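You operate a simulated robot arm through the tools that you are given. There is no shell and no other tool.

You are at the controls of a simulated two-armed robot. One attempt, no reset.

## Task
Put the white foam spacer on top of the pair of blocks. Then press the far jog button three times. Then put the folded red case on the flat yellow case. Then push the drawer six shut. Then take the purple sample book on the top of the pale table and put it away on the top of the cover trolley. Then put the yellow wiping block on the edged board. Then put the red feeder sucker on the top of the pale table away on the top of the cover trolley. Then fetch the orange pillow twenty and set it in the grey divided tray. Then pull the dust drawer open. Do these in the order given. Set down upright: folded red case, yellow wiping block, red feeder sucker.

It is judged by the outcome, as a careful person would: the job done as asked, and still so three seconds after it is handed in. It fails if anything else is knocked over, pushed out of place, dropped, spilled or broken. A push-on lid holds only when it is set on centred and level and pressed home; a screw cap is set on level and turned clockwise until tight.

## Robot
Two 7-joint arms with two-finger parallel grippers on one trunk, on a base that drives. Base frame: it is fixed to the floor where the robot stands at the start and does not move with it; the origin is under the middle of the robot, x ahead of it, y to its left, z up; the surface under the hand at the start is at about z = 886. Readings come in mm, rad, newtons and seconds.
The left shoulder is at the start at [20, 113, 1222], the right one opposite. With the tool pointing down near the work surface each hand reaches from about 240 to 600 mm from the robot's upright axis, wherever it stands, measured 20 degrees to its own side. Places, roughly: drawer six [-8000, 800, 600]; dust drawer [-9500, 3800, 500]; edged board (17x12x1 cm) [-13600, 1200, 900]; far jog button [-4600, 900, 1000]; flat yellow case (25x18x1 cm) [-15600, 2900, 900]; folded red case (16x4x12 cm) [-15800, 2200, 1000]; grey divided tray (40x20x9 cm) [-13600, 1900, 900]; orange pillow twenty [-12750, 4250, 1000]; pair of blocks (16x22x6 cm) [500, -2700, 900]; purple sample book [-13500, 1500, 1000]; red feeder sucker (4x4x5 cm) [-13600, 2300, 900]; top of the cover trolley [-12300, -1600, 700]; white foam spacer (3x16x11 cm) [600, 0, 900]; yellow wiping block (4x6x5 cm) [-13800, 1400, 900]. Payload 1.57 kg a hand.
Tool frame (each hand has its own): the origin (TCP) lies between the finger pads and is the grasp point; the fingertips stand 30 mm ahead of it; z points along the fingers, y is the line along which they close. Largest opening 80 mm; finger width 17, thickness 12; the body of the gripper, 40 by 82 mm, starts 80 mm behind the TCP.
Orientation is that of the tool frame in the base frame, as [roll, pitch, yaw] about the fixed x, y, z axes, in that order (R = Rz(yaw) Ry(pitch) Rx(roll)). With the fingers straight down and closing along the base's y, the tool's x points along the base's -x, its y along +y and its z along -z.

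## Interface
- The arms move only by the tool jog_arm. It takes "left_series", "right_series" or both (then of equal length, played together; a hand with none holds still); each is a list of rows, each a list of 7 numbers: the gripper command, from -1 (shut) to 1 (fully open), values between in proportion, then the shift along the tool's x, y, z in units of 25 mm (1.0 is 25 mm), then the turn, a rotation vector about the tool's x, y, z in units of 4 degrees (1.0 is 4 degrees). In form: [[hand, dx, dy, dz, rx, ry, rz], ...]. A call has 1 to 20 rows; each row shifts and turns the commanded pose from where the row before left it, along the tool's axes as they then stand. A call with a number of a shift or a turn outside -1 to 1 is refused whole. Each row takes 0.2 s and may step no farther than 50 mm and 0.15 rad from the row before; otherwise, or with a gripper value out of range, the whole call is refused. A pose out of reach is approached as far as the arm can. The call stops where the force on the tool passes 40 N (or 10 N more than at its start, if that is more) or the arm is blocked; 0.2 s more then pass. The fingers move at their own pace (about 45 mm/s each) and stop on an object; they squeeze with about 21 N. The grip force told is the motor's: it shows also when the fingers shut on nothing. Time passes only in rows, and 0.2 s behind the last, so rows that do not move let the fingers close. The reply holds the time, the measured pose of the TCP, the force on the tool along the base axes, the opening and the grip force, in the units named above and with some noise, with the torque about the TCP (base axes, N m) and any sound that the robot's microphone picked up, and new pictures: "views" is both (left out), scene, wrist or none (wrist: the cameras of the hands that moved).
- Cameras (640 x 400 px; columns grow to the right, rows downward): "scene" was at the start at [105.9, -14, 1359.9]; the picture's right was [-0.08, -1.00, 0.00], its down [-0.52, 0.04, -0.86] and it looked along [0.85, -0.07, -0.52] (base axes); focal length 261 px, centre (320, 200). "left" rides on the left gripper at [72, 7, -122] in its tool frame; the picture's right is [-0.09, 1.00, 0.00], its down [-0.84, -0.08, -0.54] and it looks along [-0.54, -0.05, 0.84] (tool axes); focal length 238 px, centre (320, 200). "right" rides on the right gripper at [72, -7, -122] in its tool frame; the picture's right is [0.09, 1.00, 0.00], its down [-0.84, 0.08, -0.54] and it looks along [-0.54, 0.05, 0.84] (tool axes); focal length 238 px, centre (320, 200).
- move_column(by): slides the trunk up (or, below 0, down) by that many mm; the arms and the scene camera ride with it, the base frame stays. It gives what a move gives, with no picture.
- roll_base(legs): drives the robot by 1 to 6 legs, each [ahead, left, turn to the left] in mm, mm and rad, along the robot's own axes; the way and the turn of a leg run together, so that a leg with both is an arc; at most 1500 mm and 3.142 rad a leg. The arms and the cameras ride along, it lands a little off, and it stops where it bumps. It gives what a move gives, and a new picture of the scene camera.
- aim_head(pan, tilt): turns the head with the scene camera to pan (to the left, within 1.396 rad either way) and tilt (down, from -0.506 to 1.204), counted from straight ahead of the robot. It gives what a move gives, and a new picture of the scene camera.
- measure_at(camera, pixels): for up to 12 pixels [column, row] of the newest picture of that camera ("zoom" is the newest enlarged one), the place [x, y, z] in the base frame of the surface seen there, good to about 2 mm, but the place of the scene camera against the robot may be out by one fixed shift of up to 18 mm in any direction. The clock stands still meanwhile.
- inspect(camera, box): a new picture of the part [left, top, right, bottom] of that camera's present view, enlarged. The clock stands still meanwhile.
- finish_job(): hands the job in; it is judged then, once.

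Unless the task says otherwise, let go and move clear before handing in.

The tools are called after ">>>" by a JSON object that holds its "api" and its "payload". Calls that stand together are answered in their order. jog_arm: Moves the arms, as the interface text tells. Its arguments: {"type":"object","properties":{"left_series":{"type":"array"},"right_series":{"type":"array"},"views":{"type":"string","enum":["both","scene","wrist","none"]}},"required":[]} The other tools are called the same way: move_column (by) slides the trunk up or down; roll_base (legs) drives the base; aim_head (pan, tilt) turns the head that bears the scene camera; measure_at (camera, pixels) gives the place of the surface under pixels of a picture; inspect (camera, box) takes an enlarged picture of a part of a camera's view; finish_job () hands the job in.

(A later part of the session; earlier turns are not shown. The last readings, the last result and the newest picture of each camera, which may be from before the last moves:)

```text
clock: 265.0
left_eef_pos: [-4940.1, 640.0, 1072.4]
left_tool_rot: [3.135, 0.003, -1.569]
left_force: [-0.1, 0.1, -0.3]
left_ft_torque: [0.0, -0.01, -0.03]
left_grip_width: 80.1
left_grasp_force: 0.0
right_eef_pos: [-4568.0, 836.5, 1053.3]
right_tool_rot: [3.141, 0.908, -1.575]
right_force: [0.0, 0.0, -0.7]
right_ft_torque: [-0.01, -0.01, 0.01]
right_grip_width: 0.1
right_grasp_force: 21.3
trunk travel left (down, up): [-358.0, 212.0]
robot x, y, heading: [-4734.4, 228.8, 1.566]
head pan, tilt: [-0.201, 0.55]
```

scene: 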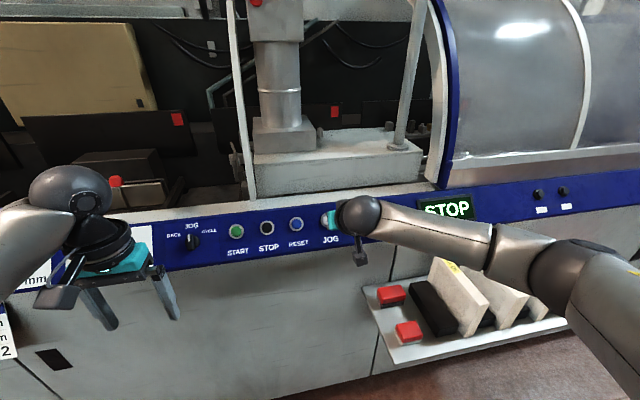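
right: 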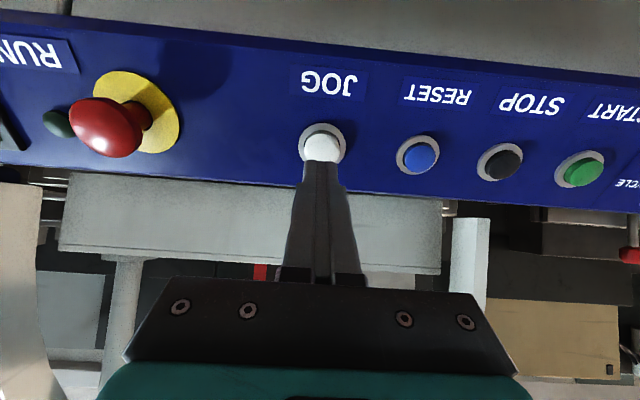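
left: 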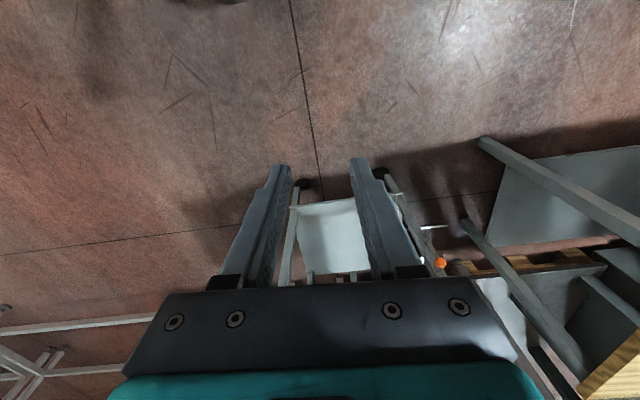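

>>> {"api": "measure_at", "payload": {"camera": "right", "pixels": [[323, 145], [323, 152], [323, 137], [312, 145], [334, 145], [345, 120]]}}

>>> {"api": "jog_arm", "payload": {"right_series": [[-1, 0, 0, 0.8, 0, 0, 0], [-1, 0, 0, 0.6, 0, 0, 0], [-1, 0, 0, 0.3, 0, 0, 0]]}}

```text
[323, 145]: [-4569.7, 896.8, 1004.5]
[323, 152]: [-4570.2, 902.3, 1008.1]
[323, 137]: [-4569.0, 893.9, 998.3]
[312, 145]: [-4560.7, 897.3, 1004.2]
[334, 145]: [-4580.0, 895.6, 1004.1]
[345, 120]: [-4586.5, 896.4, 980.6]
```

```text
clock: 265.8
left_eef_pos: [-4940.0, 639.4, 1074.2]
left_tool_rot: [3.135, 0.003, -1.569]
left_force: [0.2, -0.6, -0.2]
left_ft_torque: [0.02, 0.0, 0.03]
left_grip_width: 79.9
left_grasp_force: 0.1
right_eef_pos: [-4567.9, 871.4, 1028.4]
right_tool_rot: [-3.141, 0.908, -1.577]
right_force: [-0.7, -0.3, 0.4]
right_ft_torque: [-0.03, -0.02, 0.0]
right_grip_width: 0.0
right_grasp_force: 20.8
trunk travel left (down, up): [-358.0, 212.0]
robot x, y, heading: [-4730.2, 230.1, 1.57]
head pan, tilt: [-0.201, 0.55]
```

scene: 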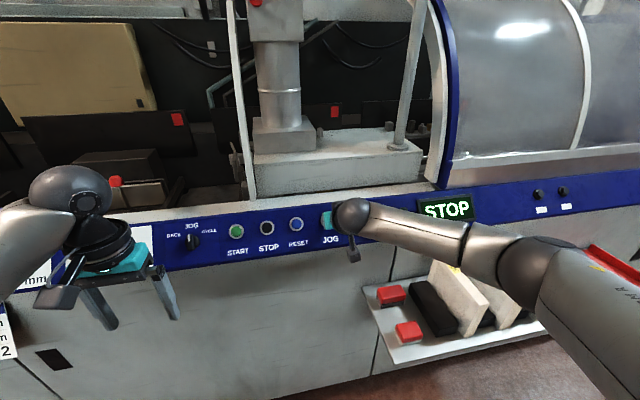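
right: 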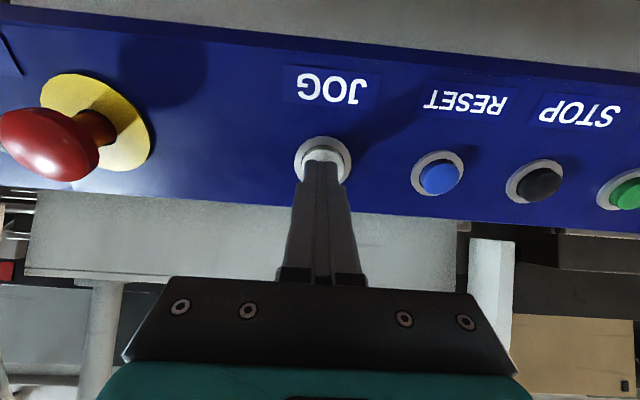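

Tip is about 5 mm from the cap. First press: advance 10 mm and read force and sound.

>>> {"api": "jog_arm", "payload": {"right_series": [[-1, 0.1, 0, 0.2, 0, 0, 0], [-1, 0, 0, 0.2, 0, 0, 0]], "views": "wrist"}}

```text
clock: 266.4
left_eef_pos: [-4940.1, 641.2, 1072.7]
left_tool_rot: [3.136, 0.004, -1.571]
left_force: [-0.8, 0.5, 0.7]
left_ft_torque: [0.0, -0.01, -0.03]
left_grip_width: 79.9
left_grasp_force: 0.1
right_eef_pos: [-4566.9, 876.4, 1019.0]
right_tool_rot: [-3.14, 0.908, -1.575]
right_force: [0.1, -1.2, 1.4]
right_ft_torque: [-0.02, 0.05, -0.02]
right_grip_width: 0.0
right_grasp_force: 20.9
trunk travel left (down, up): [-358.0, 212.0]
robot x, y, heading: [-4729.8, 233.4, 1.566]
head pan, tilt: [-0.201, 0.55]
```

right: 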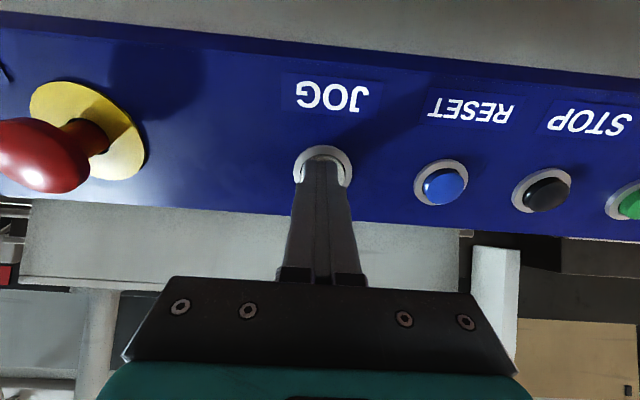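

>>> {"api": "jog_arm", "payload": {"right_series": [[-1, 0, 0, 0.16, 0, 0, 0]], "views": "wrist"}}

```text
clock: 266.8
left_eef_pos: [-4939.7, 639.7, 1073.9]
left_tool_rot: [3.135, 0.004, -1.572]
left_force: [-0.5, 0.6, 0.0]
left_ft_torque: [0.02, 0.03, -0.01]
left_grip_width: 80.1
left_grasp_force: 0.0
right_eef_pos: [-4567.7, 877.9, 1017.3]
right_tool_rot: [3.141, 0.91, -1.574]
right_force: [0.1, -4.4, 2.1]
right_ft_torque: [0.02, 0.0, -0.02]
right_grip_width: 0.0
right_grasp_force: 21.1
trunk travel left (down, up): [-358.0, 212.0]
robot x, y, heading: [-4732.5, 232.9, 1.563]
head pan, tilt: [-0.201, 0.55]
heard: click
```

right: 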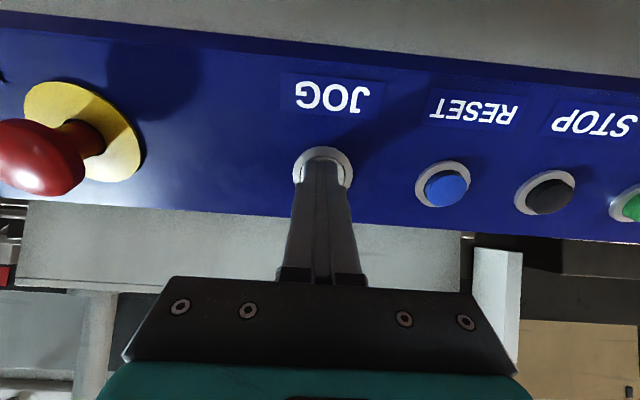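

A click was heard, so that is press one. I'll back off fully, then press again.

>>> {"api": "jog_arm", "payload": {"right_series": [[-1, 0, 0, -0.6, 0, 0, 0], [-1, 0, 0, 0, 0, 0, 0]], "views": "none"}}

>>> {"api": "jog_arm", "payload": {"right_series": [[-1, 0, 0, 0.4, 0, 0, 0], [-1, 0, 0, 0.22, 0, 0, 0], [-1, 0, 0, 0, 0, 0, 0]], "views": "none"}}

```text
clock: 267.4
left_eef_pos: [-4940.5, 640.7, 1072.9]
left_tool_rot: [3.134, 0.002, -1.572]
left_force: [0.2, -0.6, 0.3]
left_ft_torque: [0.01, -0.02, -0.02]
left_grip_width: 80.3
left_grasp_force: 0.0
right_eef_pos: [-4567.3, 868.2, 1026.9]
right_tool_rot: [-3.139, 0.908, -1.574]
right_force: [-0.4, 0.2, 0.0]
right_ft_torque: [0.01, 0.01, 0.02]
right_grip_width: 0.0
right_grasp_force: 20.7
trunk travel left (down, up): [-358.0, 212.0]
robot x, y, heading: [-4731.3, 233.1, 1.571]
head pan, tilt: [-0.201, 0.55]
```

```text
clock: 268.2
left_eef_pos: [-4938.9, 640.6, 1072.9]
left_tool_rot: [3.134, 0.005, -1.571]
left_force: [-0.2, 0.7, -0.7]
left_ft_torque: [0.0, -0.03, -0.02]
left_grip_width: 80.1
left_grasp_force: 0.0
right_eef_pos: [-4568.2, 877.6, 1017.5]
right_tool_rot: [3.141, 0.909, -1.573]
right_force: [1.1, -5.4, 2.2]
right_ft_torque: [-0.02, -0.01, 0.01]
right_grip_width: 0.1
right_grasp_force: 20.7
trunk travel left (down, up): [-358.0, 212.0]
robot x, y, heading: [-4732.0, 229.9, 1.569]
head pan, tilt: [-0.201, 0.55]
heard: click
```

Second click heard. Back off, then a third press.

>>> {"api": "jog_arm", "payload": {"right_series": [[-1, 0, 0, -0.62, 0, 0, 0], [-1, 0, 0, 0, 0, 0, 0]], "views": "none"}}

>>> {"api": "jog_arm", "payload": {"right_series": [[-1, 0, 0, 0.4, 0, 0, 0], [-1, 0, 0, 0.22, 0, 0, 0], [-1, 0, 0, 0, 0, 0, 0]], "views": "none"}}

```text
clock: 268.8
left_eef_pos: [-4940.6, 640.2, 1072.9]
left_tool_rot: [3.135, 0.003, -1.572]
left_force: [0.1, -0.8, 0.2]
left_ft_torque: [0.0, 0.0, -0.01]
left_grip_width: 80.0
left_grasp_force: 0.1
right_eef_pos: [-4568.1, 865.9, 1026.6]
right_tool_rot: [-3.141, 0.907, -1.574]
right_force: [0.6, 0.4, -0.2]
right_ft_torque: [-0.01, 0.0, -0.01]
right_grip_width: 0.0
right_grasp_force: 21.0
trunk travel left (down, up): [-358.0, 212.0]
robot x, y, heading: [-4734.5, 232.9, 1.567]
head pan, tilt: [-0.201, 0.55]
```

```text
clock: 269.6
left_eef_pos: [-4940.6, 640.3, 1072.7]
left_tool_rot: [3.135, 0.005, -1.572]
left_force: [0.5, 0.0, -0.8]
left_ft_torque: [0.0, -0.01, 0.02]
left_grip_width: 80.0
left_grasp_force: 0.1
right_eef_pos: [-4567.3, 878.0, 1017.1]
right_tool_rot: [-3.141, 0.908, -1.574]
right_force: [-0.2, -7.9, 2.0]
right_ft_torque: [-0.08, 0.0, 0.02]
right_grip_width: 0.0
right_grasp_force: 20.7
trunk travel left (down, up): [-358.0, 212.0]
robot x, y, heading: [-4730.0, 234.7, 1.569]
head pan, tilt: [-0.201, 0.55]
heard: click
```

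Three clicks in all. I'll retract the right hand and restore it to pointing down, opened.

>>> {"api": "jog_arm", "payload": {"right_series": [[-1, 0, 0, -1, 0, 0, 0], [-1, 0, 0, -1, 0, 0, 0], [-1, 0, 0, -1, 0, 0, 0], [-1, 0, 0, -1, 0, 0, 0], [-1, -0.2, 0, -1, 0, 0, 0], [-1, -0.2, 0, -1, 0, 0, 0], [-1, -0.2, 0, -1, 0, 0, 0], [-1, -0.4, 0, -1, 0, 0, 0], [-1, -0.4, 0, -1, 0, 0, 0], [-1, -0.4, 0, -1, 0, 0, 0]], "views": "none"}}

>>> {"api": "jog_arm", "payload": {"right_series": [[0.9, 0, 0, 0, 0, 1, 0], [0.9, 0, 0, 0, 0, 1, 0], [0.9, 0, 0, 0, 0, 1, 0], [0.9, 0, 0, 0, 0, 1, 0], [0.9, 0, 0, 0, 0, 1, 0], [0.9, 0, 0, 0, 0, 1, 0], [0.9, 0, 0, 0, 0, 1, 0], [0.9, 0, 0, 0, 0, 1, 0], [0.9, 0, 0, 0, 0, 1, 0], [0.9, 0, 0, 0, 0, 1, 0], [0.9, 0, 0, 0, 0, 1, 0], [0.9, 0, 0, 0, 0, 1, 0], [0.9, 0, 0, 0, 0, 1, 0]], "views": "none"}}

>>> {"api": "roll_base", "payload": {"legs": [[-240, 0, 0]]}}

>>> {"api": "aim_head", "payload": {"pan": 1.3, "tilt": 0.25}}

```text
clock: 271.8
left_eef_pos: [-4940.1, 640.7, 1073.7]
left_tool_rot: [3.135, 0.005, -1.57]
left_force: [0.8, -0.9, 0.0]
left_ft_torque: [-0.01, 0.0, 0.01]
left_grip_width: 80.0
left_grasp_force: 0.1
right_eef_pos: [-4566.9, 710.3, 1207.1]
right_tool_rot: [-3.142, 0.91, -1.573]
right_force: [0.5, -0.3, -0.5]
right_ft_torque: [-0.04, 0.0, -0.02]
right_grip_width: 0.0
right_grasp_force: 21.1
trunk travel left (down, up): [-358.0, 212.0]
robot x, y, heading: [-4731.4, 232.5, 1.567]
head pan, tilt: [-0.201, 0.55]
```

```text
clock: 274.6
left_eef_pos: [-4939.6, 640.5, 1073.1]
left_tool_rot: [3.134, 0.003, -1.571]
left_force: [0.5, -0.6, 0.6]
left_ft_torque: [0.03, 0.0, 0.03]
left_grip_width: 80.3
left_grasp_force: 0.1
right_eef_pos: [-4568.4, 709.5, 1206.3]
right_tool_rot: [3.141, -0.001, -1.574]
right_force: [0.1, -0.2, -0.1]
right_ft_torque: [0.0, -0.01, -0.01]
right_grip_width: 76.0
right_grasp_force: 0.1
trunk travel left (down, up): [-358.0, 212.0]
robot x, y, heading: [-4738.0, 230.5, 1.574]
head pan, tilt: [-0.201, 0.55]
```

```text
clock: 276.4
left_eef_pos: [-4940.0, 406.1, 1073.0]
left_tool_rot: [3.134, 0.006, -1.575]
left_force: [0.1, -0.7, 0.7]
left_ft_torque: [0.0, -0.01, 0.0]
left_grip_width: 80.2
left_grasp_force: 0.1
right_eef_pos: [-4569.4, 473.4, 1206.7]
right_tool_rot: [3.142, 0.001, -1.577]
right_force: [-0.2, 0.1, 1.0]
right_ft_torque: [0.04, 0.0, 0.04]
right_grip_width: 76.2
right_grasp_force: 0.0
trunk travel left (down, up): [-358.0, 212.0]
robot x, y, heading: [-4733.4, 0.7, 1.564]
head pan, tilt: [-0.201, 0.55]
```

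scene: 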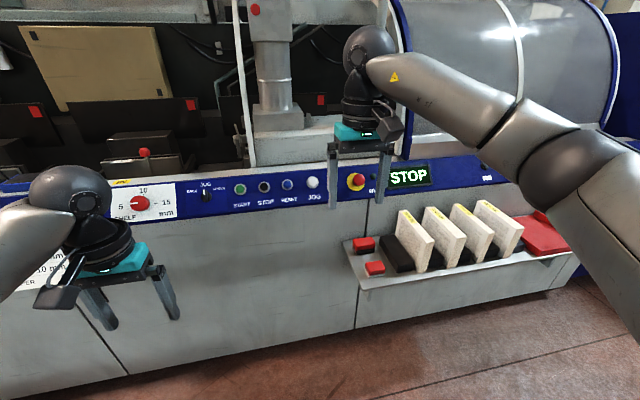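

```text
clock: 278.0
left_eef_pos: [-4939.0, 407.2, 1072.6]
left_tool_rot: [3.135, 0.003, -1.574]
left_force: [0.4, -0.1, 0.0]
left_ft_torque: [-0.02, -0.02, -0.02]
left_grip_width: 79.8
left_grasp_force: 0.0
right_eef_pos: [-4568.6, 473.5, 1206.5]
right_tool_rot: [3.142, -0.001, -1.578]
right_force: [-0.6, -0.6, 0.7]
right_ft_torque: [-0.02, 0.01, 0.02]
right_grip_width: 76.1
right_grasp_force: 0.0
trunk travel left (down, up): [-358.0, 212.0]
robot x, y, heading: [-4733.3, 0.2, 1.566]
head pan, tilt: [1.3, 0.25]
```

scene: 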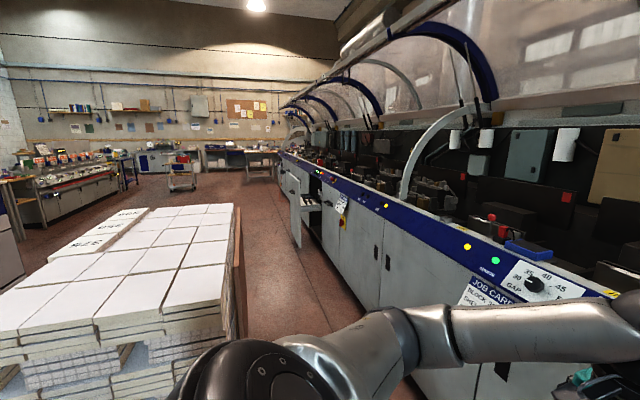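

>>> {"api": "measure_at", "payload": {"camera": "scene", "pixels": [[295, 225], [308, 205], [300, 180], [240, 290], [238, 210], [320, 215], [285, 260], [250, 230], [180, 180], [180, 190], [260, 175], [60, 215]]}}

>>> {"api": "inspect", "payload": {"camera": "scene", "box": [100, 110, 420, 310]}}

```text
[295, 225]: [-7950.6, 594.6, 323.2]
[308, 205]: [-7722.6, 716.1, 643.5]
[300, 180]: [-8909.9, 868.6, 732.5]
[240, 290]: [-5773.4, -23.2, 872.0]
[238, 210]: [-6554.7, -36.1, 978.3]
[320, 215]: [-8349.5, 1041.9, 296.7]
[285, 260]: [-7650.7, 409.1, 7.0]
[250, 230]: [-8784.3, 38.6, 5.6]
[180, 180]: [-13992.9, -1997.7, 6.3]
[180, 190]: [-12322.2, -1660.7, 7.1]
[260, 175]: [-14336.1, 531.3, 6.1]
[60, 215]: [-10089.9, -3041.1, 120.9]
```

```text
2.00 times, centred on (260, 210) of scene
```

zoom: 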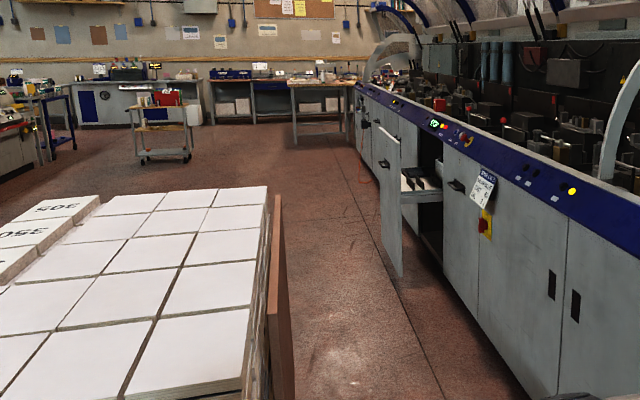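

The corridor between the pallet stack (edge y≈-25) and the machine (y≈872) is passable facing west. The open drawer ahead at x≈-7950 sticks out to y≈590. I'll turn west and go through.

>>> {"api": "roll_base", "payload": {"legs": [[200, 0, 0], [0, 0, 1.575], [0, -180, 0], [700, 0, 0]]}}

>>> {"api": "aim_head", "payload": {"pan": 0.0, "tilt": 0.45}}

```text
clock: 288.0
left_eef_pos: [-5850.3, 174.7, 1072.3]
left_tool_rot: [3.137, 0.003, -0.002]
left_force: [-0.7, -0.1, -0.1]
left_ft_torque: [0.0, -0.01, -0.02]
left_grip_width: 79.9
left_grasp_force: 0.1
right_eef_pos: [-5919.8, 544.6, 1207.1]
right_tool_rot: [3.14, 0.0, -0.003]
right_force: [1.0, -0.5, -0.3]
right_ft_torque: [0.02, -0.02, 0.0]
right_grip_width: 76.0
right_grasp_force: 0.0
trunk travel left (down, up): [-358.0, 212.0]
robot x, y, heading: [-5438.1, 379.9, 3.134]
head pan, tilt: [1.3, 0.25]
```

scene: 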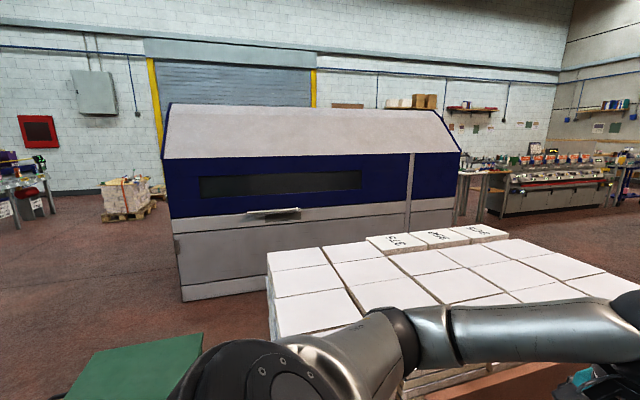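

```text
clock: 289.5
left_eef_pos: [-5850.2, 174.3, 1072.4]
left_tool_rot: [3.135, 0.001, -0.001]
left_force: [-0.1, -1.2, -0.2]
left_ft_torque: [-0.01, -0.01, 0.0]
left_grip_width: 79.8
left_grasp_force: 0.0
right_eef_pos: [-5919.3, 545.4, 1205.8]
right_tool_rot: [3.141, -0.002, -0.003]
right_force: [0.1, -0.7, 1.3]
right_ft_torque: [-0.03, -0.03, 0.0]
right_grip_width: 76.1
right_grasp_force: 0.0
trunk travel left (down, up): [-358.0, 212.0]
robot x, y, heading: [-5440.7, 380.2, 3.135]
head pan, tilt: [0.0, 0.45]
```

scene: 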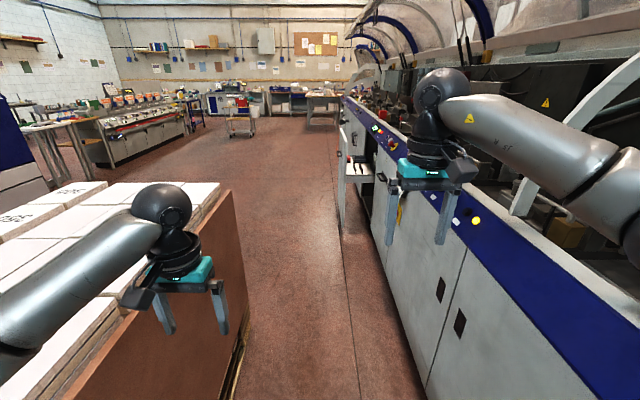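

>>> {"api": "roll_base", "payload": {"legs": [[1350, 0, 0.005], [0, 230, 0], [1400, 0, 0]]}}

>>> {"api": "aim_head", "payload": {"pan": -0.6, "tilt": 0.6}}

```text
clock: 304.4
left_eef_pos: [-8644.2, -26.3, 1072.6]
left_tool_rot: [3.134, 0.003, -0.007]
left_force: [-0.5, 0.5, 0.4]
left_ft_torque: [0.01, 0.02, 0.0]
left_grip_width: 80.0
left_grasp_force: 0.2
right_eef_pos: [-8711.1, 344.7, 1206.4]
right_tool_rot: [3.141, 0.0, -0.011]
right_force: [0.9, 0.0, -0.1]
right_ft_torque: [0.0, 0.0, 0.01]
right_grip_width: 75.9
right_grasp_force: 0.0
trunk travel left (down, up): [-358.0, 212.0]
robot x, y, heading: [-8233.3, 177.7, 3.135]
head pan, tilt: [0.0, 0.45]
```

scene: 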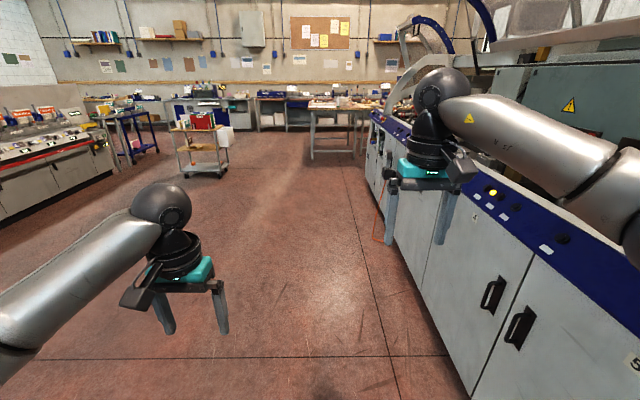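

```text
clock: 305.4
left_eef_pos: [-8643.6, -25.4, 1073.9]
left_tool_rot: [3.135, 0.003, -0.007]
left_force: [0.1, -0.1, 0.0]
left_ft_torque: [0.01, 0.0, -0.02]
left_grip_width: 80.0
left_grasp_force: 0.0
right_eef_pos: [-8709.4, 345.1, 1206.9]
right_tool_rot: [-3.141, 0.0, -0.011]
right_force: [0.4, 0.3, 0.5]
right_ft_torque: [0.02, -0.01, -0.03]
right_grip_width: 75.9
right_grasp_force: 0.0
trunk travel left (down, up): [-358.0, 212.0]
robot x, y, heading: [-8232.3, 178.9, 3.131]
head pan, tilt: [-0.6, 0.6]
```

scene: 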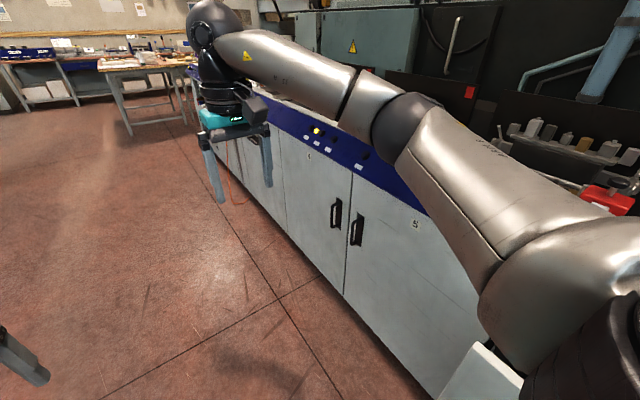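

>>> {"api": "roll_base", "payload": {"legs": [[1450, 0, 0], [1450, 0, 0]]}}

>>> {"api": "aim_head", "payload": {"pan": -0.5, "tilt": 0.35}}

```text
clock: 319.4
left_eef_pos: [-11545.8, 57.7, 1074.0]
left_tool_rot: [3.133, 0.003, -0.01]
left_force: [-0.1, 0.2, -0.4]
left_ft_torque: [0.02, 0.03, 0.02]
left_grip_width: 79.8
left_grasp_force: 0.0
right_eef_pos: [-11611.4, 429.8, 1206.3]
right_tool_rot: [-3.141, 0.001, -0.013]
right_force: [0.8, -1.0, -0.2]
right_ft_torque: [-0.04, 0.02, 0.01]
right_grip_width: 75.7
right_grasp_force: 0.0
trunk travel left (down, up): [-358.0, 212.0]
robot x, y, heading: [-11132.7, 261.8, 3.128]
head pan, tilt: [-0.6, 0.6]
```

scene: 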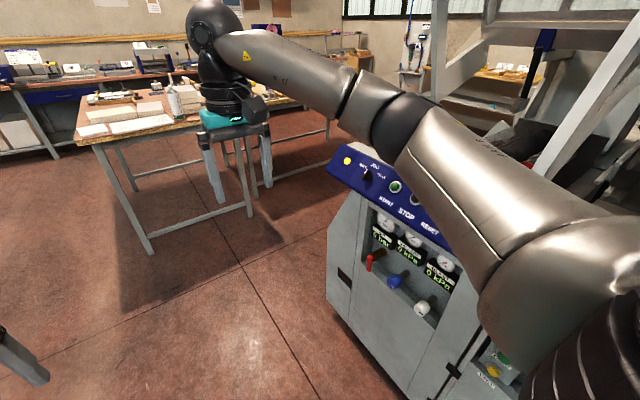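

```text
clock: 320.1
left_eef_pos: [-11545.1, 59.1, 1072.8]
left_tool_rot: [3.136, 0.004, -0.011]
left_force: [-0.1, 0.1, 0.5]
left_ft_torque: [-0.01, -0.01, 0.01]
left_grip_width: 79.9
left_grasp_force: 0.1
right_eef_pos: [-11610.8, 429.9, 1206.7]
right_tool_rot: [-3.141, 0.0, -0.015]
right_force: [0.4, -0.2, 1.1]
right_ft_torque: [0.0, -0.03, 0.01]
right_grip_width: 76.1
right_grasp_force: 0.0
trunk travel left (down, up): [-358.0, 212.0]
robot x, y, heading: [-11136.2, 264.7, 3.129]
head pan, tilt: [-0.499, 0.351]
```

scene: 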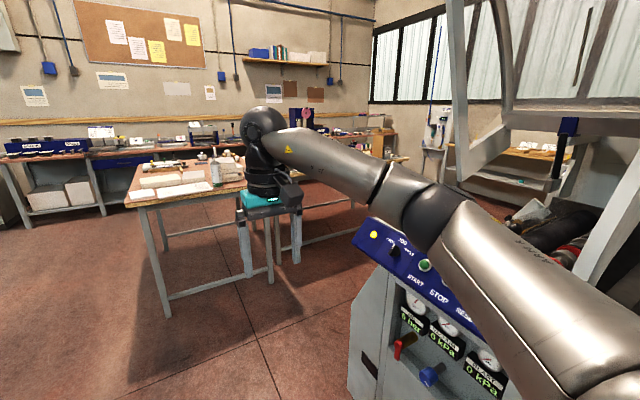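

>>> {"api": "measure_at", "payload": {"camera": "scene", "pixels": [[130, 200], [215, 190], [135, 172], [175, 310], [270, 275], [100, 155], [300, 140], [390, 140], [310, 260], [60, 230], [300, 175], [430, 145]]}}

>>> {"api": "inspect", "payload": {"camera": "scene", "box": [80, 90, 440, 315]}}

```text
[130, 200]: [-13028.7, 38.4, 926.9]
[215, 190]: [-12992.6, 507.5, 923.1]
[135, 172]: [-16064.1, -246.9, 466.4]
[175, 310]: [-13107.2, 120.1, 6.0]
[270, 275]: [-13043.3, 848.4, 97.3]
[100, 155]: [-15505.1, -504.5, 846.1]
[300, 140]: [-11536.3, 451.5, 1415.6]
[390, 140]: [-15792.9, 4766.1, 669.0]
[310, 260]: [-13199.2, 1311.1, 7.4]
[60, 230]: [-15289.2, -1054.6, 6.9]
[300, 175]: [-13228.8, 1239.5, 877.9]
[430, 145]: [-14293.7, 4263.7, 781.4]
```

```text
1.78 times, centred on (260, 202) of scene
```

zoom: 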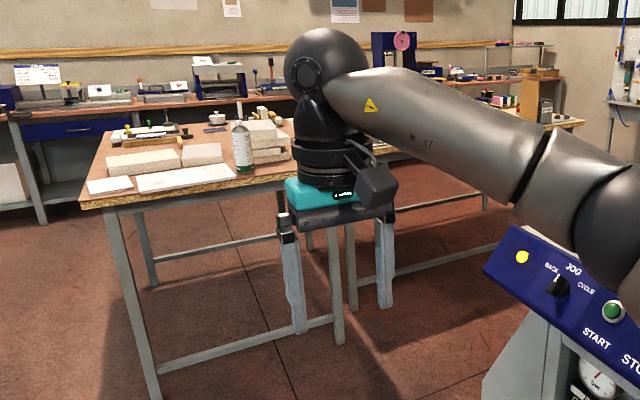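

>>> {"api": "roll_base", "payload": {"legs": [[0, 900, 0.01], [1200, 0, 0], [1200, 0, 0]]}}

>>> {"api": "aim_head", "payload": {"pan": -0.9, "tilt": 0.35}}

```text
clock: 336.3
left_eef_pos: [-13958.3, -865.9, 1072.9]
left_tool_rot: [3.134, 0.003, 0.002]
left_force: [0.2, -0.6, -1.1]
left_ft_torque: [0.02, -0.02, 0.0]
left_grip_width: 80.0
left_grasp_force: 0.2
right_eef_pos: [-14028.9, -495.4, 1207.2]
right_tool_rot: [-3.141, -0.001, -0.002]
right_force: [-0.3, 0.2, 0.4]
right_ft_torque: [0.03, -0.02, 0.0]
right_grip_width: 76.1
right_grasp_force: 0.1
trunk travel left (down, up): [-358.0, 212.0]
robot x, y, heading: [-13547.8, -659.5, 3.142]
head pan, tilt: [-0.499, 0.351]
```

scene: 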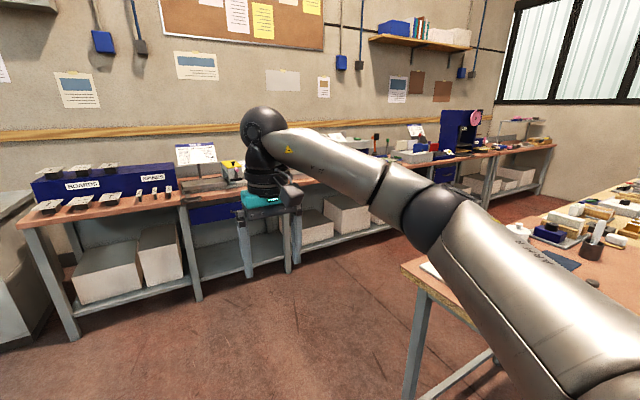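

```text
clock: 337.2
left_eef_pos: [-13958.0, -865.8, 1072.3]
left_tool_rot: [3.135, 0.003, 0.001]
left_force: [0.0, 0.9, -0.3]
left_ft_torque: [0.01, -0.01, 0.0]
left_grip_width: 79.9
left_grasp_force: 0.0
right_eef_pos: [-14027.6, -494.1, 1206.3]
right_tool_rot: [3.141, 0.0, 0.001]
right_force: [-0.1, -1.1, 0.6]
right_ft_torque: [0.01, 0.04, -0.02]
right_grip_width: 75.9
right_grasp_force: 0.0
trunk travel left (down, up): [-358.0, 212.0]
robot x, y, heading: [-13551.9, -653.6, 3.139]
head pan, tilt: [-0.901, 0.351]
```

scene: 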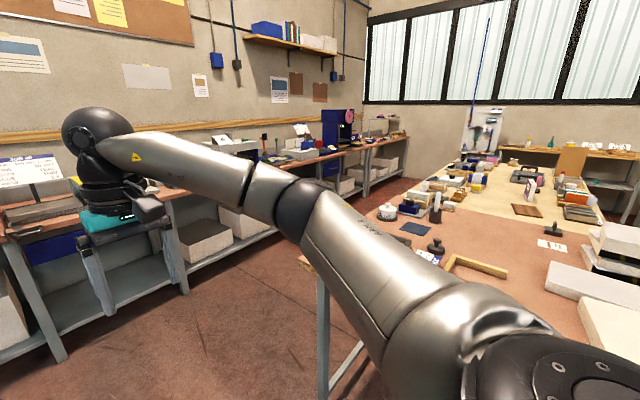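

>>> {"api": "measure_at", "payload": {"camera": "scene", "pixels": [[310, 262], [370, 210], [410, 175], [460, 160], [195, 240], [300, 165], [330, 150], [375, 140], [350, 150], [420, 230], [250, 260], [330, 390]]}}

>>> {"api": "inspect", "payload": {"camera": "scene", "box": [190, 90, 460, 260]}}

```text
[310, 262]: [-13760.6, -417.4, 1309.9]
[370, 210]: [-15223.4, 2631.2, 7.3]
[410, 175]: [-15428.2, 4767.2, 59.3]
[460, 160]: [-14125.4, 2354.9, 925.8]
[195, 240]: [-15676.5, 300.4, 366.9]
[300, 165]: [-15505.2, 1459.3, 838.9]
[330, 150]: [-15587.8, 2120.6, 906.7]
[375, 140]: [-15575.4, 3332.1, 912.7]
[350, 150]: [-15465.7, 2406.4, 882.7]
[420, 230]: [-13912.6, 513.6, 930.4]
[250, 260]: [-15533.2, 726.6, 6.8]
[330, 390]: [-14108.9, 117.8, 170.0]
```

```text
2.35 times, centred on (325, 175) of scene
```

zoom: 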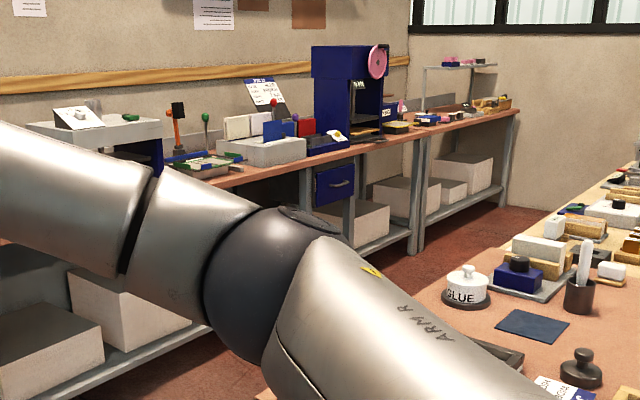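

>>> {"api": "roll_base", "payload": {"legs": [[1290, 0, 0], [0, -1400, 0], [0, -1300, 0]]}}

>>> {"api": "aim_head", "payload": {"pan": -0.35, "tilt": 0.5}}

>>> {"api": "inspect", "payload": {"camera": "scene", "box": [160, 40, 560, 290]}}

```text
clock: 356.4
left_eef_pos: [-15137.0, 1876.2, 1072.7]
left_tool_rot: [3.134, 0.003, -0.066]
left_force: [0.2, 0.4, -0.1]
left_ft_torque: [-0.02, -0.05, -0.01]
left_grip_width: 80.1
left_grasp_force: 0.2
right_eef_pos: [-15182.0, 2251.1, 1206.2]
right_tool_rot: [-3.141, -0.001, -0.07]
right_force: [-0.3, -0.4, 1.5]
right_ft_torque: [0.0, -0.01, -0.02]
right_grip_width: 76.3
right_grasp_force: 0.1
trunk travel left (down, up): [-358.0, 212.0]
robot x, y, heading: [-14712.5, 2053.5, 3.069]
head pan, tilt: [-0.901, 0.351]
```

scene: 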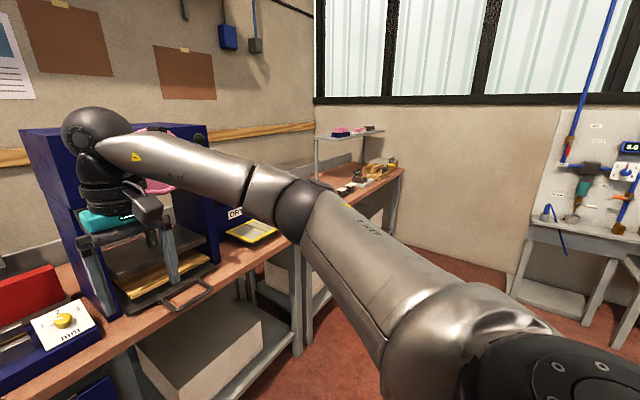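

```text
clock: 357.4
left_eef_pos: [-15136.5, 1877.0, 1073.3]
left_tool_rot: [3.135, 0.003, -0.066]
left_force: [0.4, 0.0, 0.2]
left_ft_torque: [-0.01, 0.01, 0.01]
left_grip_width: 80.0
left_grasp_force: 0.0
right_eef_pos: [-15181.0, 2251.7, 1206.9]
right_tool_rot: [-3.14, 0.0, -0.068]
right_force: [-0.2, -0.8, -0.2]
right_ft_torque: [-0.01, 0.0, -0.02]
right_grip_width: 76.0
right_grasp_force: 0.0
trunk travel left (down, up): [-358.0, 212.0]
robot x, y, heading: [-14711.8, 2053.6, 3.076]
head pan, tilt: [-0.351, 0.499]
```

scene: 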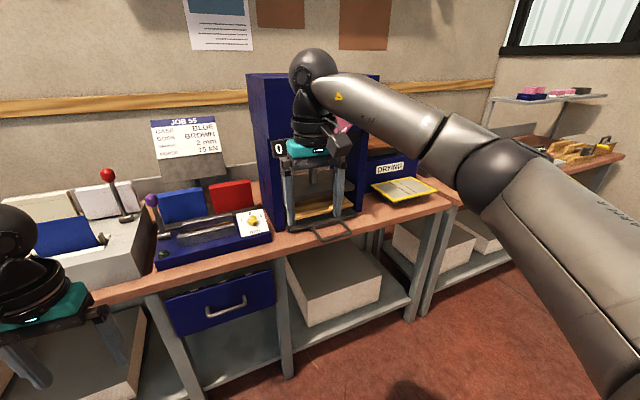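

```text
1.60 times, centred on (360, 165) of scene
```

zoom: 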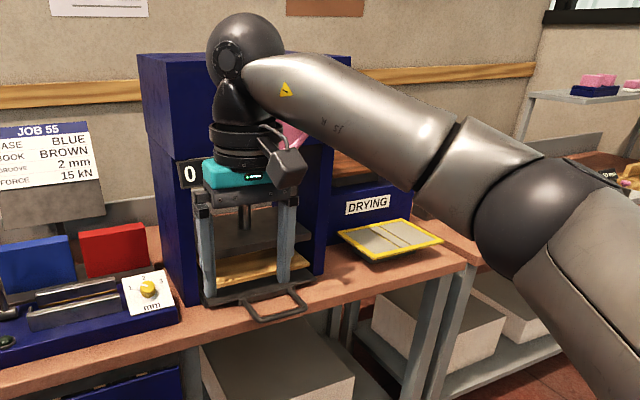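

>>> {"api": "measure_at", "payload": {"camera": "scene", "pixels": [[232, 183], [212, 188], [250, 183], [232, 200], [215, 210], [248, 206], [372, 187], [405, 201], [437, 190], [408, 178], [402, 190], [340, 220]]}}

>>> {"api": "inspect", "payload": {"camera": "scene", "box": [130, 160, 290, 260]}}

>>> {"api": "inspect", "payload": {"camera": "scene", "box": [340, 140, 460, 215]}}

```text
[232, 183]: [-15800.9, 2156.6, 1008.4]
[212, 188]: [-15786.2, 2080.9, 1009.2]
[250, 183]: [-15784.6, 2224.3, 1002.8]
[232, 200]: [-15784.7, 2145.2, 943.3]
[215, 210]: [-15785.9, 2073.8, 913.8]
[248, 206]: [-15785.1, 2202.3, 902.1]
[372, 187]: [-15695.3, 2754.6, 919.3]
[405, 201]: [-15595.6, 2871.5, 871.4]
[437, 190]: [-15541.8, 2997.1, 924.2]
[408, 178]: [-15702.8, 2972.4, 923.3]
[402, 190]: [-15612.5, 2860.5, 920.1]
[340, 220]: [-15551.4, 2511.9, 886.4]
```

```text
4.00 times, centred on (210, 210) of scene
```

zoom: 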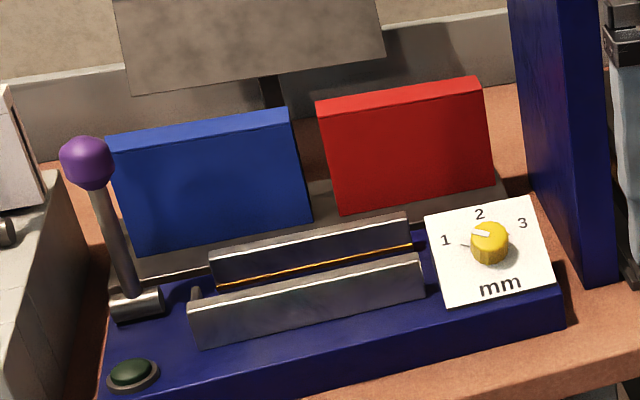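

```text
5.33 times, centred on (400, 178) of scene
```

zoom: 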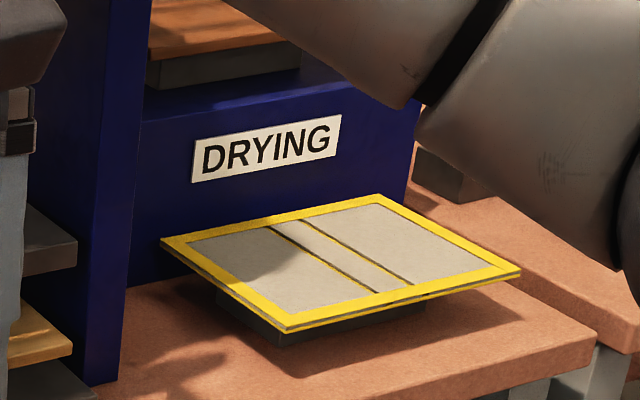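

The folded red case stands at about x -15785…-15820, y 2075–2225, top z≈1000, behind a creasing device. The yellow case top is at about (-15622, 2870, 913). I'll first pull the left arm up and back out of the way, and turn the right hand 90° so it can pinch across the case's thickness.

>>> {"api": "jog_arm", "payload": {"left_series": [[0, 0.5, 0, -1, 0, 0, 0], [0, 0.5, 0, -1, 0, 0, 0], [0, 0.5, 0, -1, 0, 0, 0], [0, 0.5, 0, -1, 0, 0, 0], [0, 0.5, 0, -1, 0, 0, 0], [0, 0.5, 0, -1, 0, 0, 0], [0, 0.5, 0, -1, 0, 0, 0], [0, 0.5, 0, -1, 0, 0, 0]], "right_series": [[0.9, 0, 0, 0, 0, 0, 1], [0.9, 0, 0, 0, 0, 0, 1], [0.9, 0, 0, 0, 0, 0, 1], [0.9, 0, 0, 0, 0, 0, 1], [0.9, 0, 0, 0, 0, 0, 1], [0.9, 0, 0, 0, 0, 0, 1], [0.9, 0, 0, 0, 0, 0, 1], [0.9, 0, 0, 0, 0, 0, 1]], "views": "none"}}

>>> {"api": "jog_arm", "payload": {"right_series": [[0.9, 0, 0, 0, 0, 0, 1], [0.9, 0, 0, 0, 0, 0, 1], [0.9, 0, 0, 0, 0, 0, 1], [0.9, 0, 0, 0, 0, 0, 1], [0.9, 0, 0, 0, 0, 0, 1], [0.9, 0, 0, 0, 0, 0, 1], [0.9, 0, 0, 0, 0, 0, 1], [0.9, 0, 0, 0, 0, 0, 1], [0.9, 0, 0, 0, 0, 0, 1], [0.9, 0, 0, 0, 0, 0, 1], [0.9, 0, 0, 0, 0, 0, 1], [0.9, 0, 0, 0, 0, 0, 1], [0.9, 0, 0, 0, 0, 0, 1], [0.9, 0, 0, 0, 0, 0, 1], [0.9, 0, 0, 0, 0, 0, 0.5]]}}

```text
clock: 359.2
left_eef_pos: [-15035.2, 1871.1, 1272.8]
left_tool_rot: [3.135, 0.005, -0.067]
left_force: [0.5, 0.2, -0.2]
left_ft_torque: [0.02, 0.02, 0.01]
left_grip_width: 40.1
left_grasp_force: 0.1
right_eef_pos: [-15181.9, 2250.8, 1207.6]
right_tool_rot: [3.139, -0.001, -0.631]
right_force: [0.2, 0.6, 0.0]
right_ft_torque: [0.04, 0.02, -0.01]
right_grip_width: 76.1
right_grasp_force: 0.0
trunk travel left (down, up): [-358.0, 212.0]
robot x, y, heading: [-14717.0, 2056.6, 3.068]
head pan, tilt: [-0.351, 0.499]
```

```text
clock: 362.4
left_eef_pos: [-15035.9, 1870.3, 1272.0]
left_tool_rot: [3.134, 0.003, -0.066]
left_force: [-0.1, -0.1, 0.5]
left_ft_torque: [-0.01, 0.0, 0.01]
left_grip_width: 40.0
left_grasp_force: 0.0
right_eef_pos: [-15180.9, 2250.8, 1205.7]
right_tool_rot: [3.141, -0.001, -1.64]
right_force: [-0.5, -0.7, -0.4]
right_ft_torque: [-0.01, 0.03, -0.01]
right_grip_width: 76.0
right_grasp_force: 0.0
trunk travel left (down, up): [-358.0, 212.0]
robot x, y, heading: [-14713.8, 2056.4, 3.07]
head pan, tilt: [-0.351, 0.499]
```

scene: 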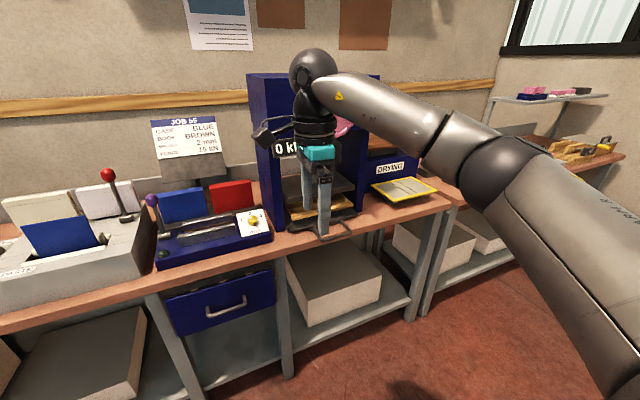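
right: 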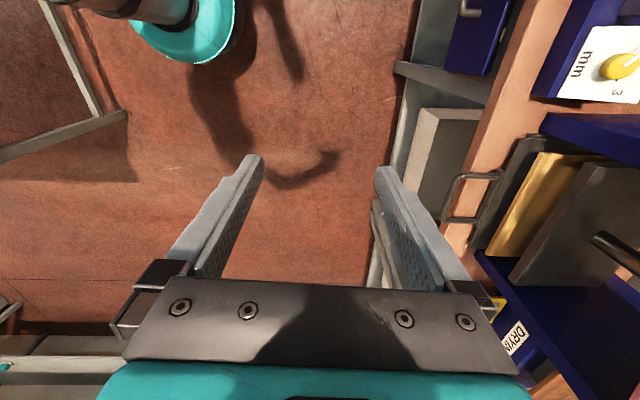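

>>> {"api": "measure_at", "payload": {"camera": "scene", "pixels": [[262, 130], [275, 120], [280, 200], [165, 130], [200, 175], [258, 215], [300, 240], [110, 175], [150, 205], [225, 140]]}}

>>> {"api": "roll_base", "payload": {"legs": [[0, 0, 0.07], [0, 110, 0], [250, 0, 0]]}}

```text
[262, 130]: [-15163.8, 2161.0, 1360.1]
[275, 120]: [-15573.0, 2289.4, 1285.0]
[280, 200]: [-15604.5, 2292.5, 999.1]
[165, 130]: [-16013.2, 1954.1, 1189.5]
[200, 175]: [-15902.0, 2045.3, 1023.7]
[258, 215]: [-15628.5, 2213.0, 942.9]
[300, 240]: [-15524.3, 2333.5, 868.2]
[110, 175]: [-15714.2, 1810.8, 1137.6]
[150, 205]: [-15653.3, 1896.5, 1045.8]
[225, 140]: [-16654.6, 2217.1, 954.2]
```

```text
clock: 365.4
left_eef_pos: [-15265.9, 1741.7, 1272.4]
left_tool_rot: [3.136, 0.004, 0.002]
left_force: [-0.5, 0.1, 0.6]
left_ft_torque: [-0.01, -0.04, 0.0]
left_grip_width: 40.0
left_grasp_force: 0.0
right_eef_pos: [-15435.2, 2111.4, 1206.2]
right_tool_rot: [-3.141, -0.001, -1.574]
right_force: [0.3, -0.2, -0.9]
right_ft_torque: [-0.01, -0.01, 0.01]
right_grip_width: 76.2
right_grasp_force: 0.0
trunk travel left (down, up): [-358.0, 212.0]
robot x, y, heading: [-14959.4, 1946.7, 3.139]
head pan, tilt: [-0.351, 0.499]
```

scene: 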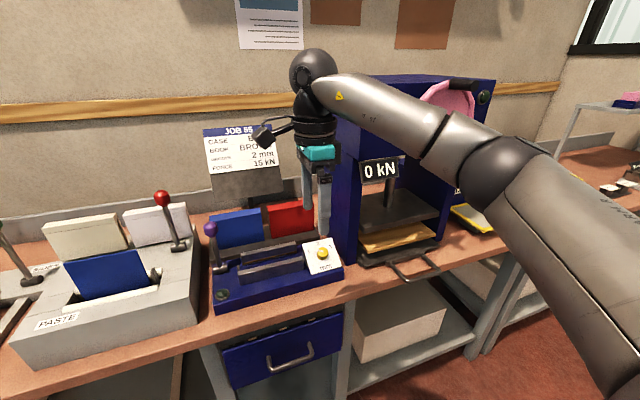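

>>> {"api": "roll_base", "payload": {"legs": [[285, 0, 0]]}}

>>> {"api": "move_column", "payload": {"by": -60}}

>>> {"api": "jog_arm", "payload": {"right_series": [[0.9, 0, 0, 0, 0, 0, 0]]}}

```text
clock: 367.4
left_eef_pos: [-15544.3, 1739.1, 1273.0]
left_tool_rot: [3.139, 0.004, 0.002]
left_force: [0.2, -0.2, 0.3]
left_ft_torque: [-0.01, -0.03, 0.04]
left_grip_width: 40.3
left_grasp_force: 0.0
right_eef_pos: [-15714.9, 2107.1, 1207.7]
right_tool_rot: [3.138, 0.001, -1.568]
right_force: [-0.1, 0.3, 0.2]
right_ft_torque: [-0.02, -0.02, 0.0]
right_grip_width: 76.1
right_grasp_force: 0.1
trunk travel left (down, up): [-358.0, 212.0]
robot x, y, heading: [-15236.1, 1947.1, 3.142]
head pan, tilt: [-0.351, 0.499]
```

scene: 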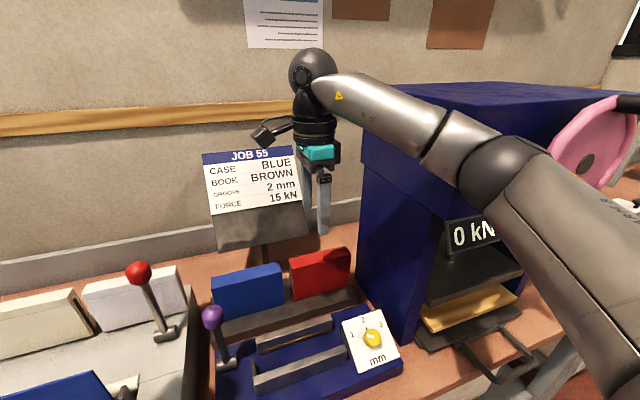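

```text
clock: 368.4
left_eef_pos: [-15543.9, 1738.0, 1212.3]
left_tool_rot: [3.136, 0.005, 0.003]
left_force: [0.1, 0.7, -0.9]
left_ft_torque: [0.02, 0.0, -0.02]
left_grip_width: 40.0
left_grasp_force: 0.1
right_eef_pos: [-15713.3, 2107.9, 1146.0]
right_tool_rot: [-3.141, 0.0, -1.566]
right_force: [-0.3, 0.2, -0.6]
right_ft_torque: [-0.03, 0.02, 0.01]
right_grip_width: 76.1
right_grasp_force: 0.0
trunk travel left (down, up): [-298.0, 272.0]
robot x, y, heading: [-15238.1, 1947.8, 3.147]
head pan, tilt: [-0.351, 0.499]
```

```text
clock: 368.8
left_eef_pos: [-15544.3, 1737.5, 1212.9]
left_tool_rot: [3.139, 0.004, 0.005]
left_force: [0.9, -0.2, 0.6]
left_ft_torque: [0.03, 0.0, 0.01]
left_grip_width: 39.8
left_grasp_force: 0.1
right_eef_pos: [-15715.6, 2107.2, 1147.9]
right_tool_rot: [3.139, 0.001, -1.567]
right_force: [0.7, -0.4, -0.1]
right_ft_torque: [-0.02, 0.02, -0.02]
right_grip_width: 76.1
right_grasp_force: 0.1
trunk travel left (down, up): [-298.0, 272.0]
robot x, y, heading: [-15240.6, 1946.7, 3.138]
head pan, tilt: [-0.351, 0.499]
```

scene: 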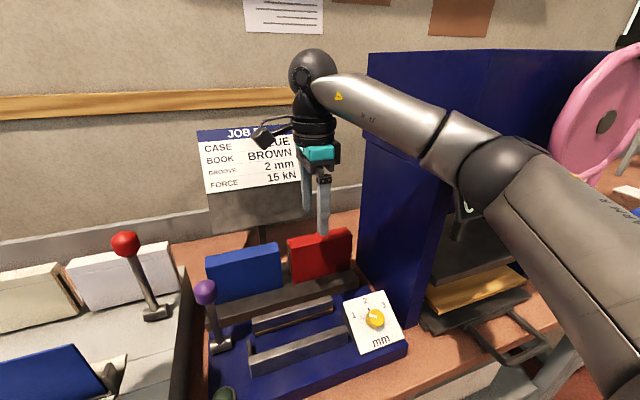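
right: 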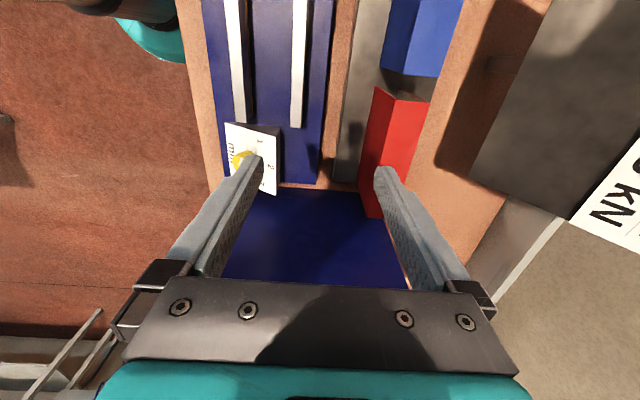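

>>> {"api": "measure_at", "payload": {"camera": "right", "pixels": [[385, 95], [420, 103], [375, 130], [408, 140], [368, 165], [400, 160], [370, 190], [425, 90], [350, 120], [435, 150], [330, 150], [415, 75]]}}

>>> {"api": "inspect", "payload": {"camera": "right", "box": [310, 40, 470, 240]}}

```text
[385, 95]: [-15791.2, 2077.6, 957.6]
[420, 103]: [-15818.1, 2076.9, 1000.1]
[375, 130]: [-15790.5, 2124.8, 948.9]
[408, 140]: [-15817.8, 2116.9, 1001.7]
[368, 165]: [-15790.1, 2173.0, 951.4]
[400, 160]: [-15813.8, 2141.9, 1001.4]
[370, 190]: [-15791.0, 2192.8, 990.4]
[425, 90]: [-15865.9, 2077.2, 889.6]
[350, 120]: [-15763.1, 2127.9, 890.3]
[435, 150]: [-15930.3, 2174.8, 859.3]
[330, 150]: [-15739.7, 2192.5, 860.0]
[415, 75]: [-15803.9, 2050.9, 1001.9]
```

```text
2.00 times, centred on (390, 140) of right
```

zoom: 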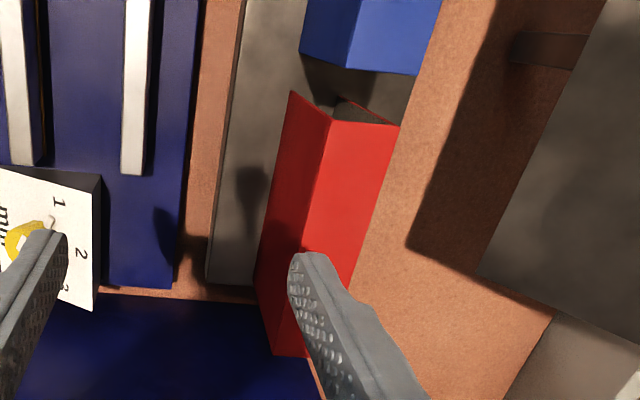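

>>> {"api": "roll_base", "payload": {"legs": [[28, 30, 0]]}}

>>> {"api": "jog_arm", "payload": {"right_series": [[0.9, -0.9, 0.9, 0, 0, 0, 0], [0.9, -0.9, 0.9, 0, 0, 0, 0]], "views": "wrist"}}

```text
clock: 369.7
left_eef_pos: [-15574.0, 1710.6, 1212.5]
left_tool_rot: [3.137, 0.004, 0.004]
left_force: [-0.5, -0.6, -0.2]
left_ft_torque: [0.07, -0.04, 0.03]
left_grip_width: 39.9
left_grasp_force: 0.1
right_eef_pos: [-15745.0, 2078.1, 1146.5]
right_tool_rot: [3.14, -0.001, -1.568]
right_force: [-0.1, -0.4, -0.6]
right_ft_torque: [0.05, 0.0, 0.0]
right_grip_width: 75.8
right_grasp_force: 0.0
trunk travel left (down, up): [-298.0, 272.0]
robot x, y, heading: [-15267.7, 1918.7, 3.144]
head pan, tilt: [-0.351, 0.499]
```

scene: 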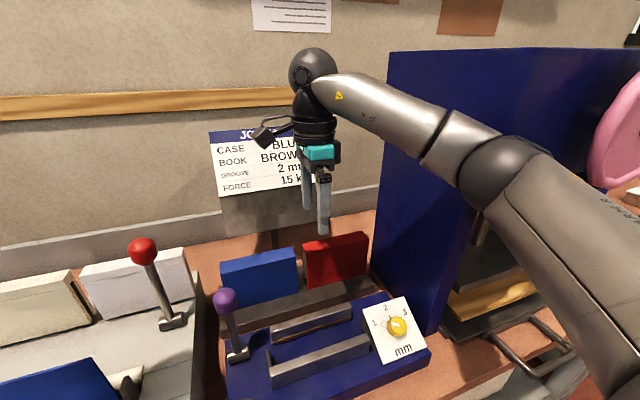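

```text
clock: 370.3
left_eef_pos: [-15573.6, 1711.5, 1213.3]
left_tool_rot: [3.135, 0.004, 0.003]
left_force: [-0.3, -0.2, -0.2]
left_ft_torque: [-0.03, 0.0, 0.02]
left_grip_width: 40.2
left_grasp_force: 0.1
right_eef_pos: [-15789.1, 2126.7, 1147.0]
right_tool_rot: [3.139, 0.0, -1.568]
right_force: [0.7, 0.0, -0.2]
right_ft_torque: [-0.02, -0.01, -0.01]
right_grip_width: 75.9
right_grasp_force: 0.0
trunk travel left (down, up): [-298.0, 272.0]
robot x, y, heading: [-15267.1, 1915.7, 3.144]
head pan, tilt: [-0.351, 0.499]
```

right: 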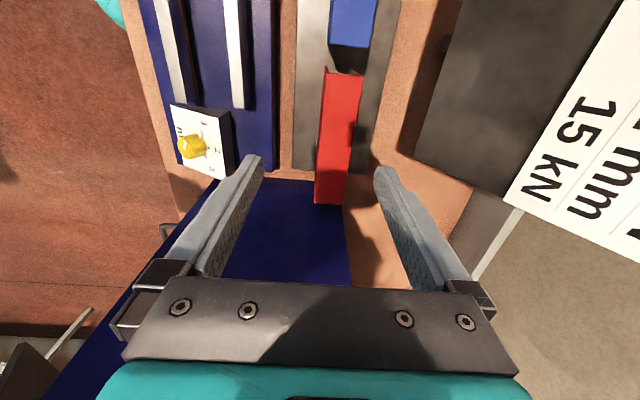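

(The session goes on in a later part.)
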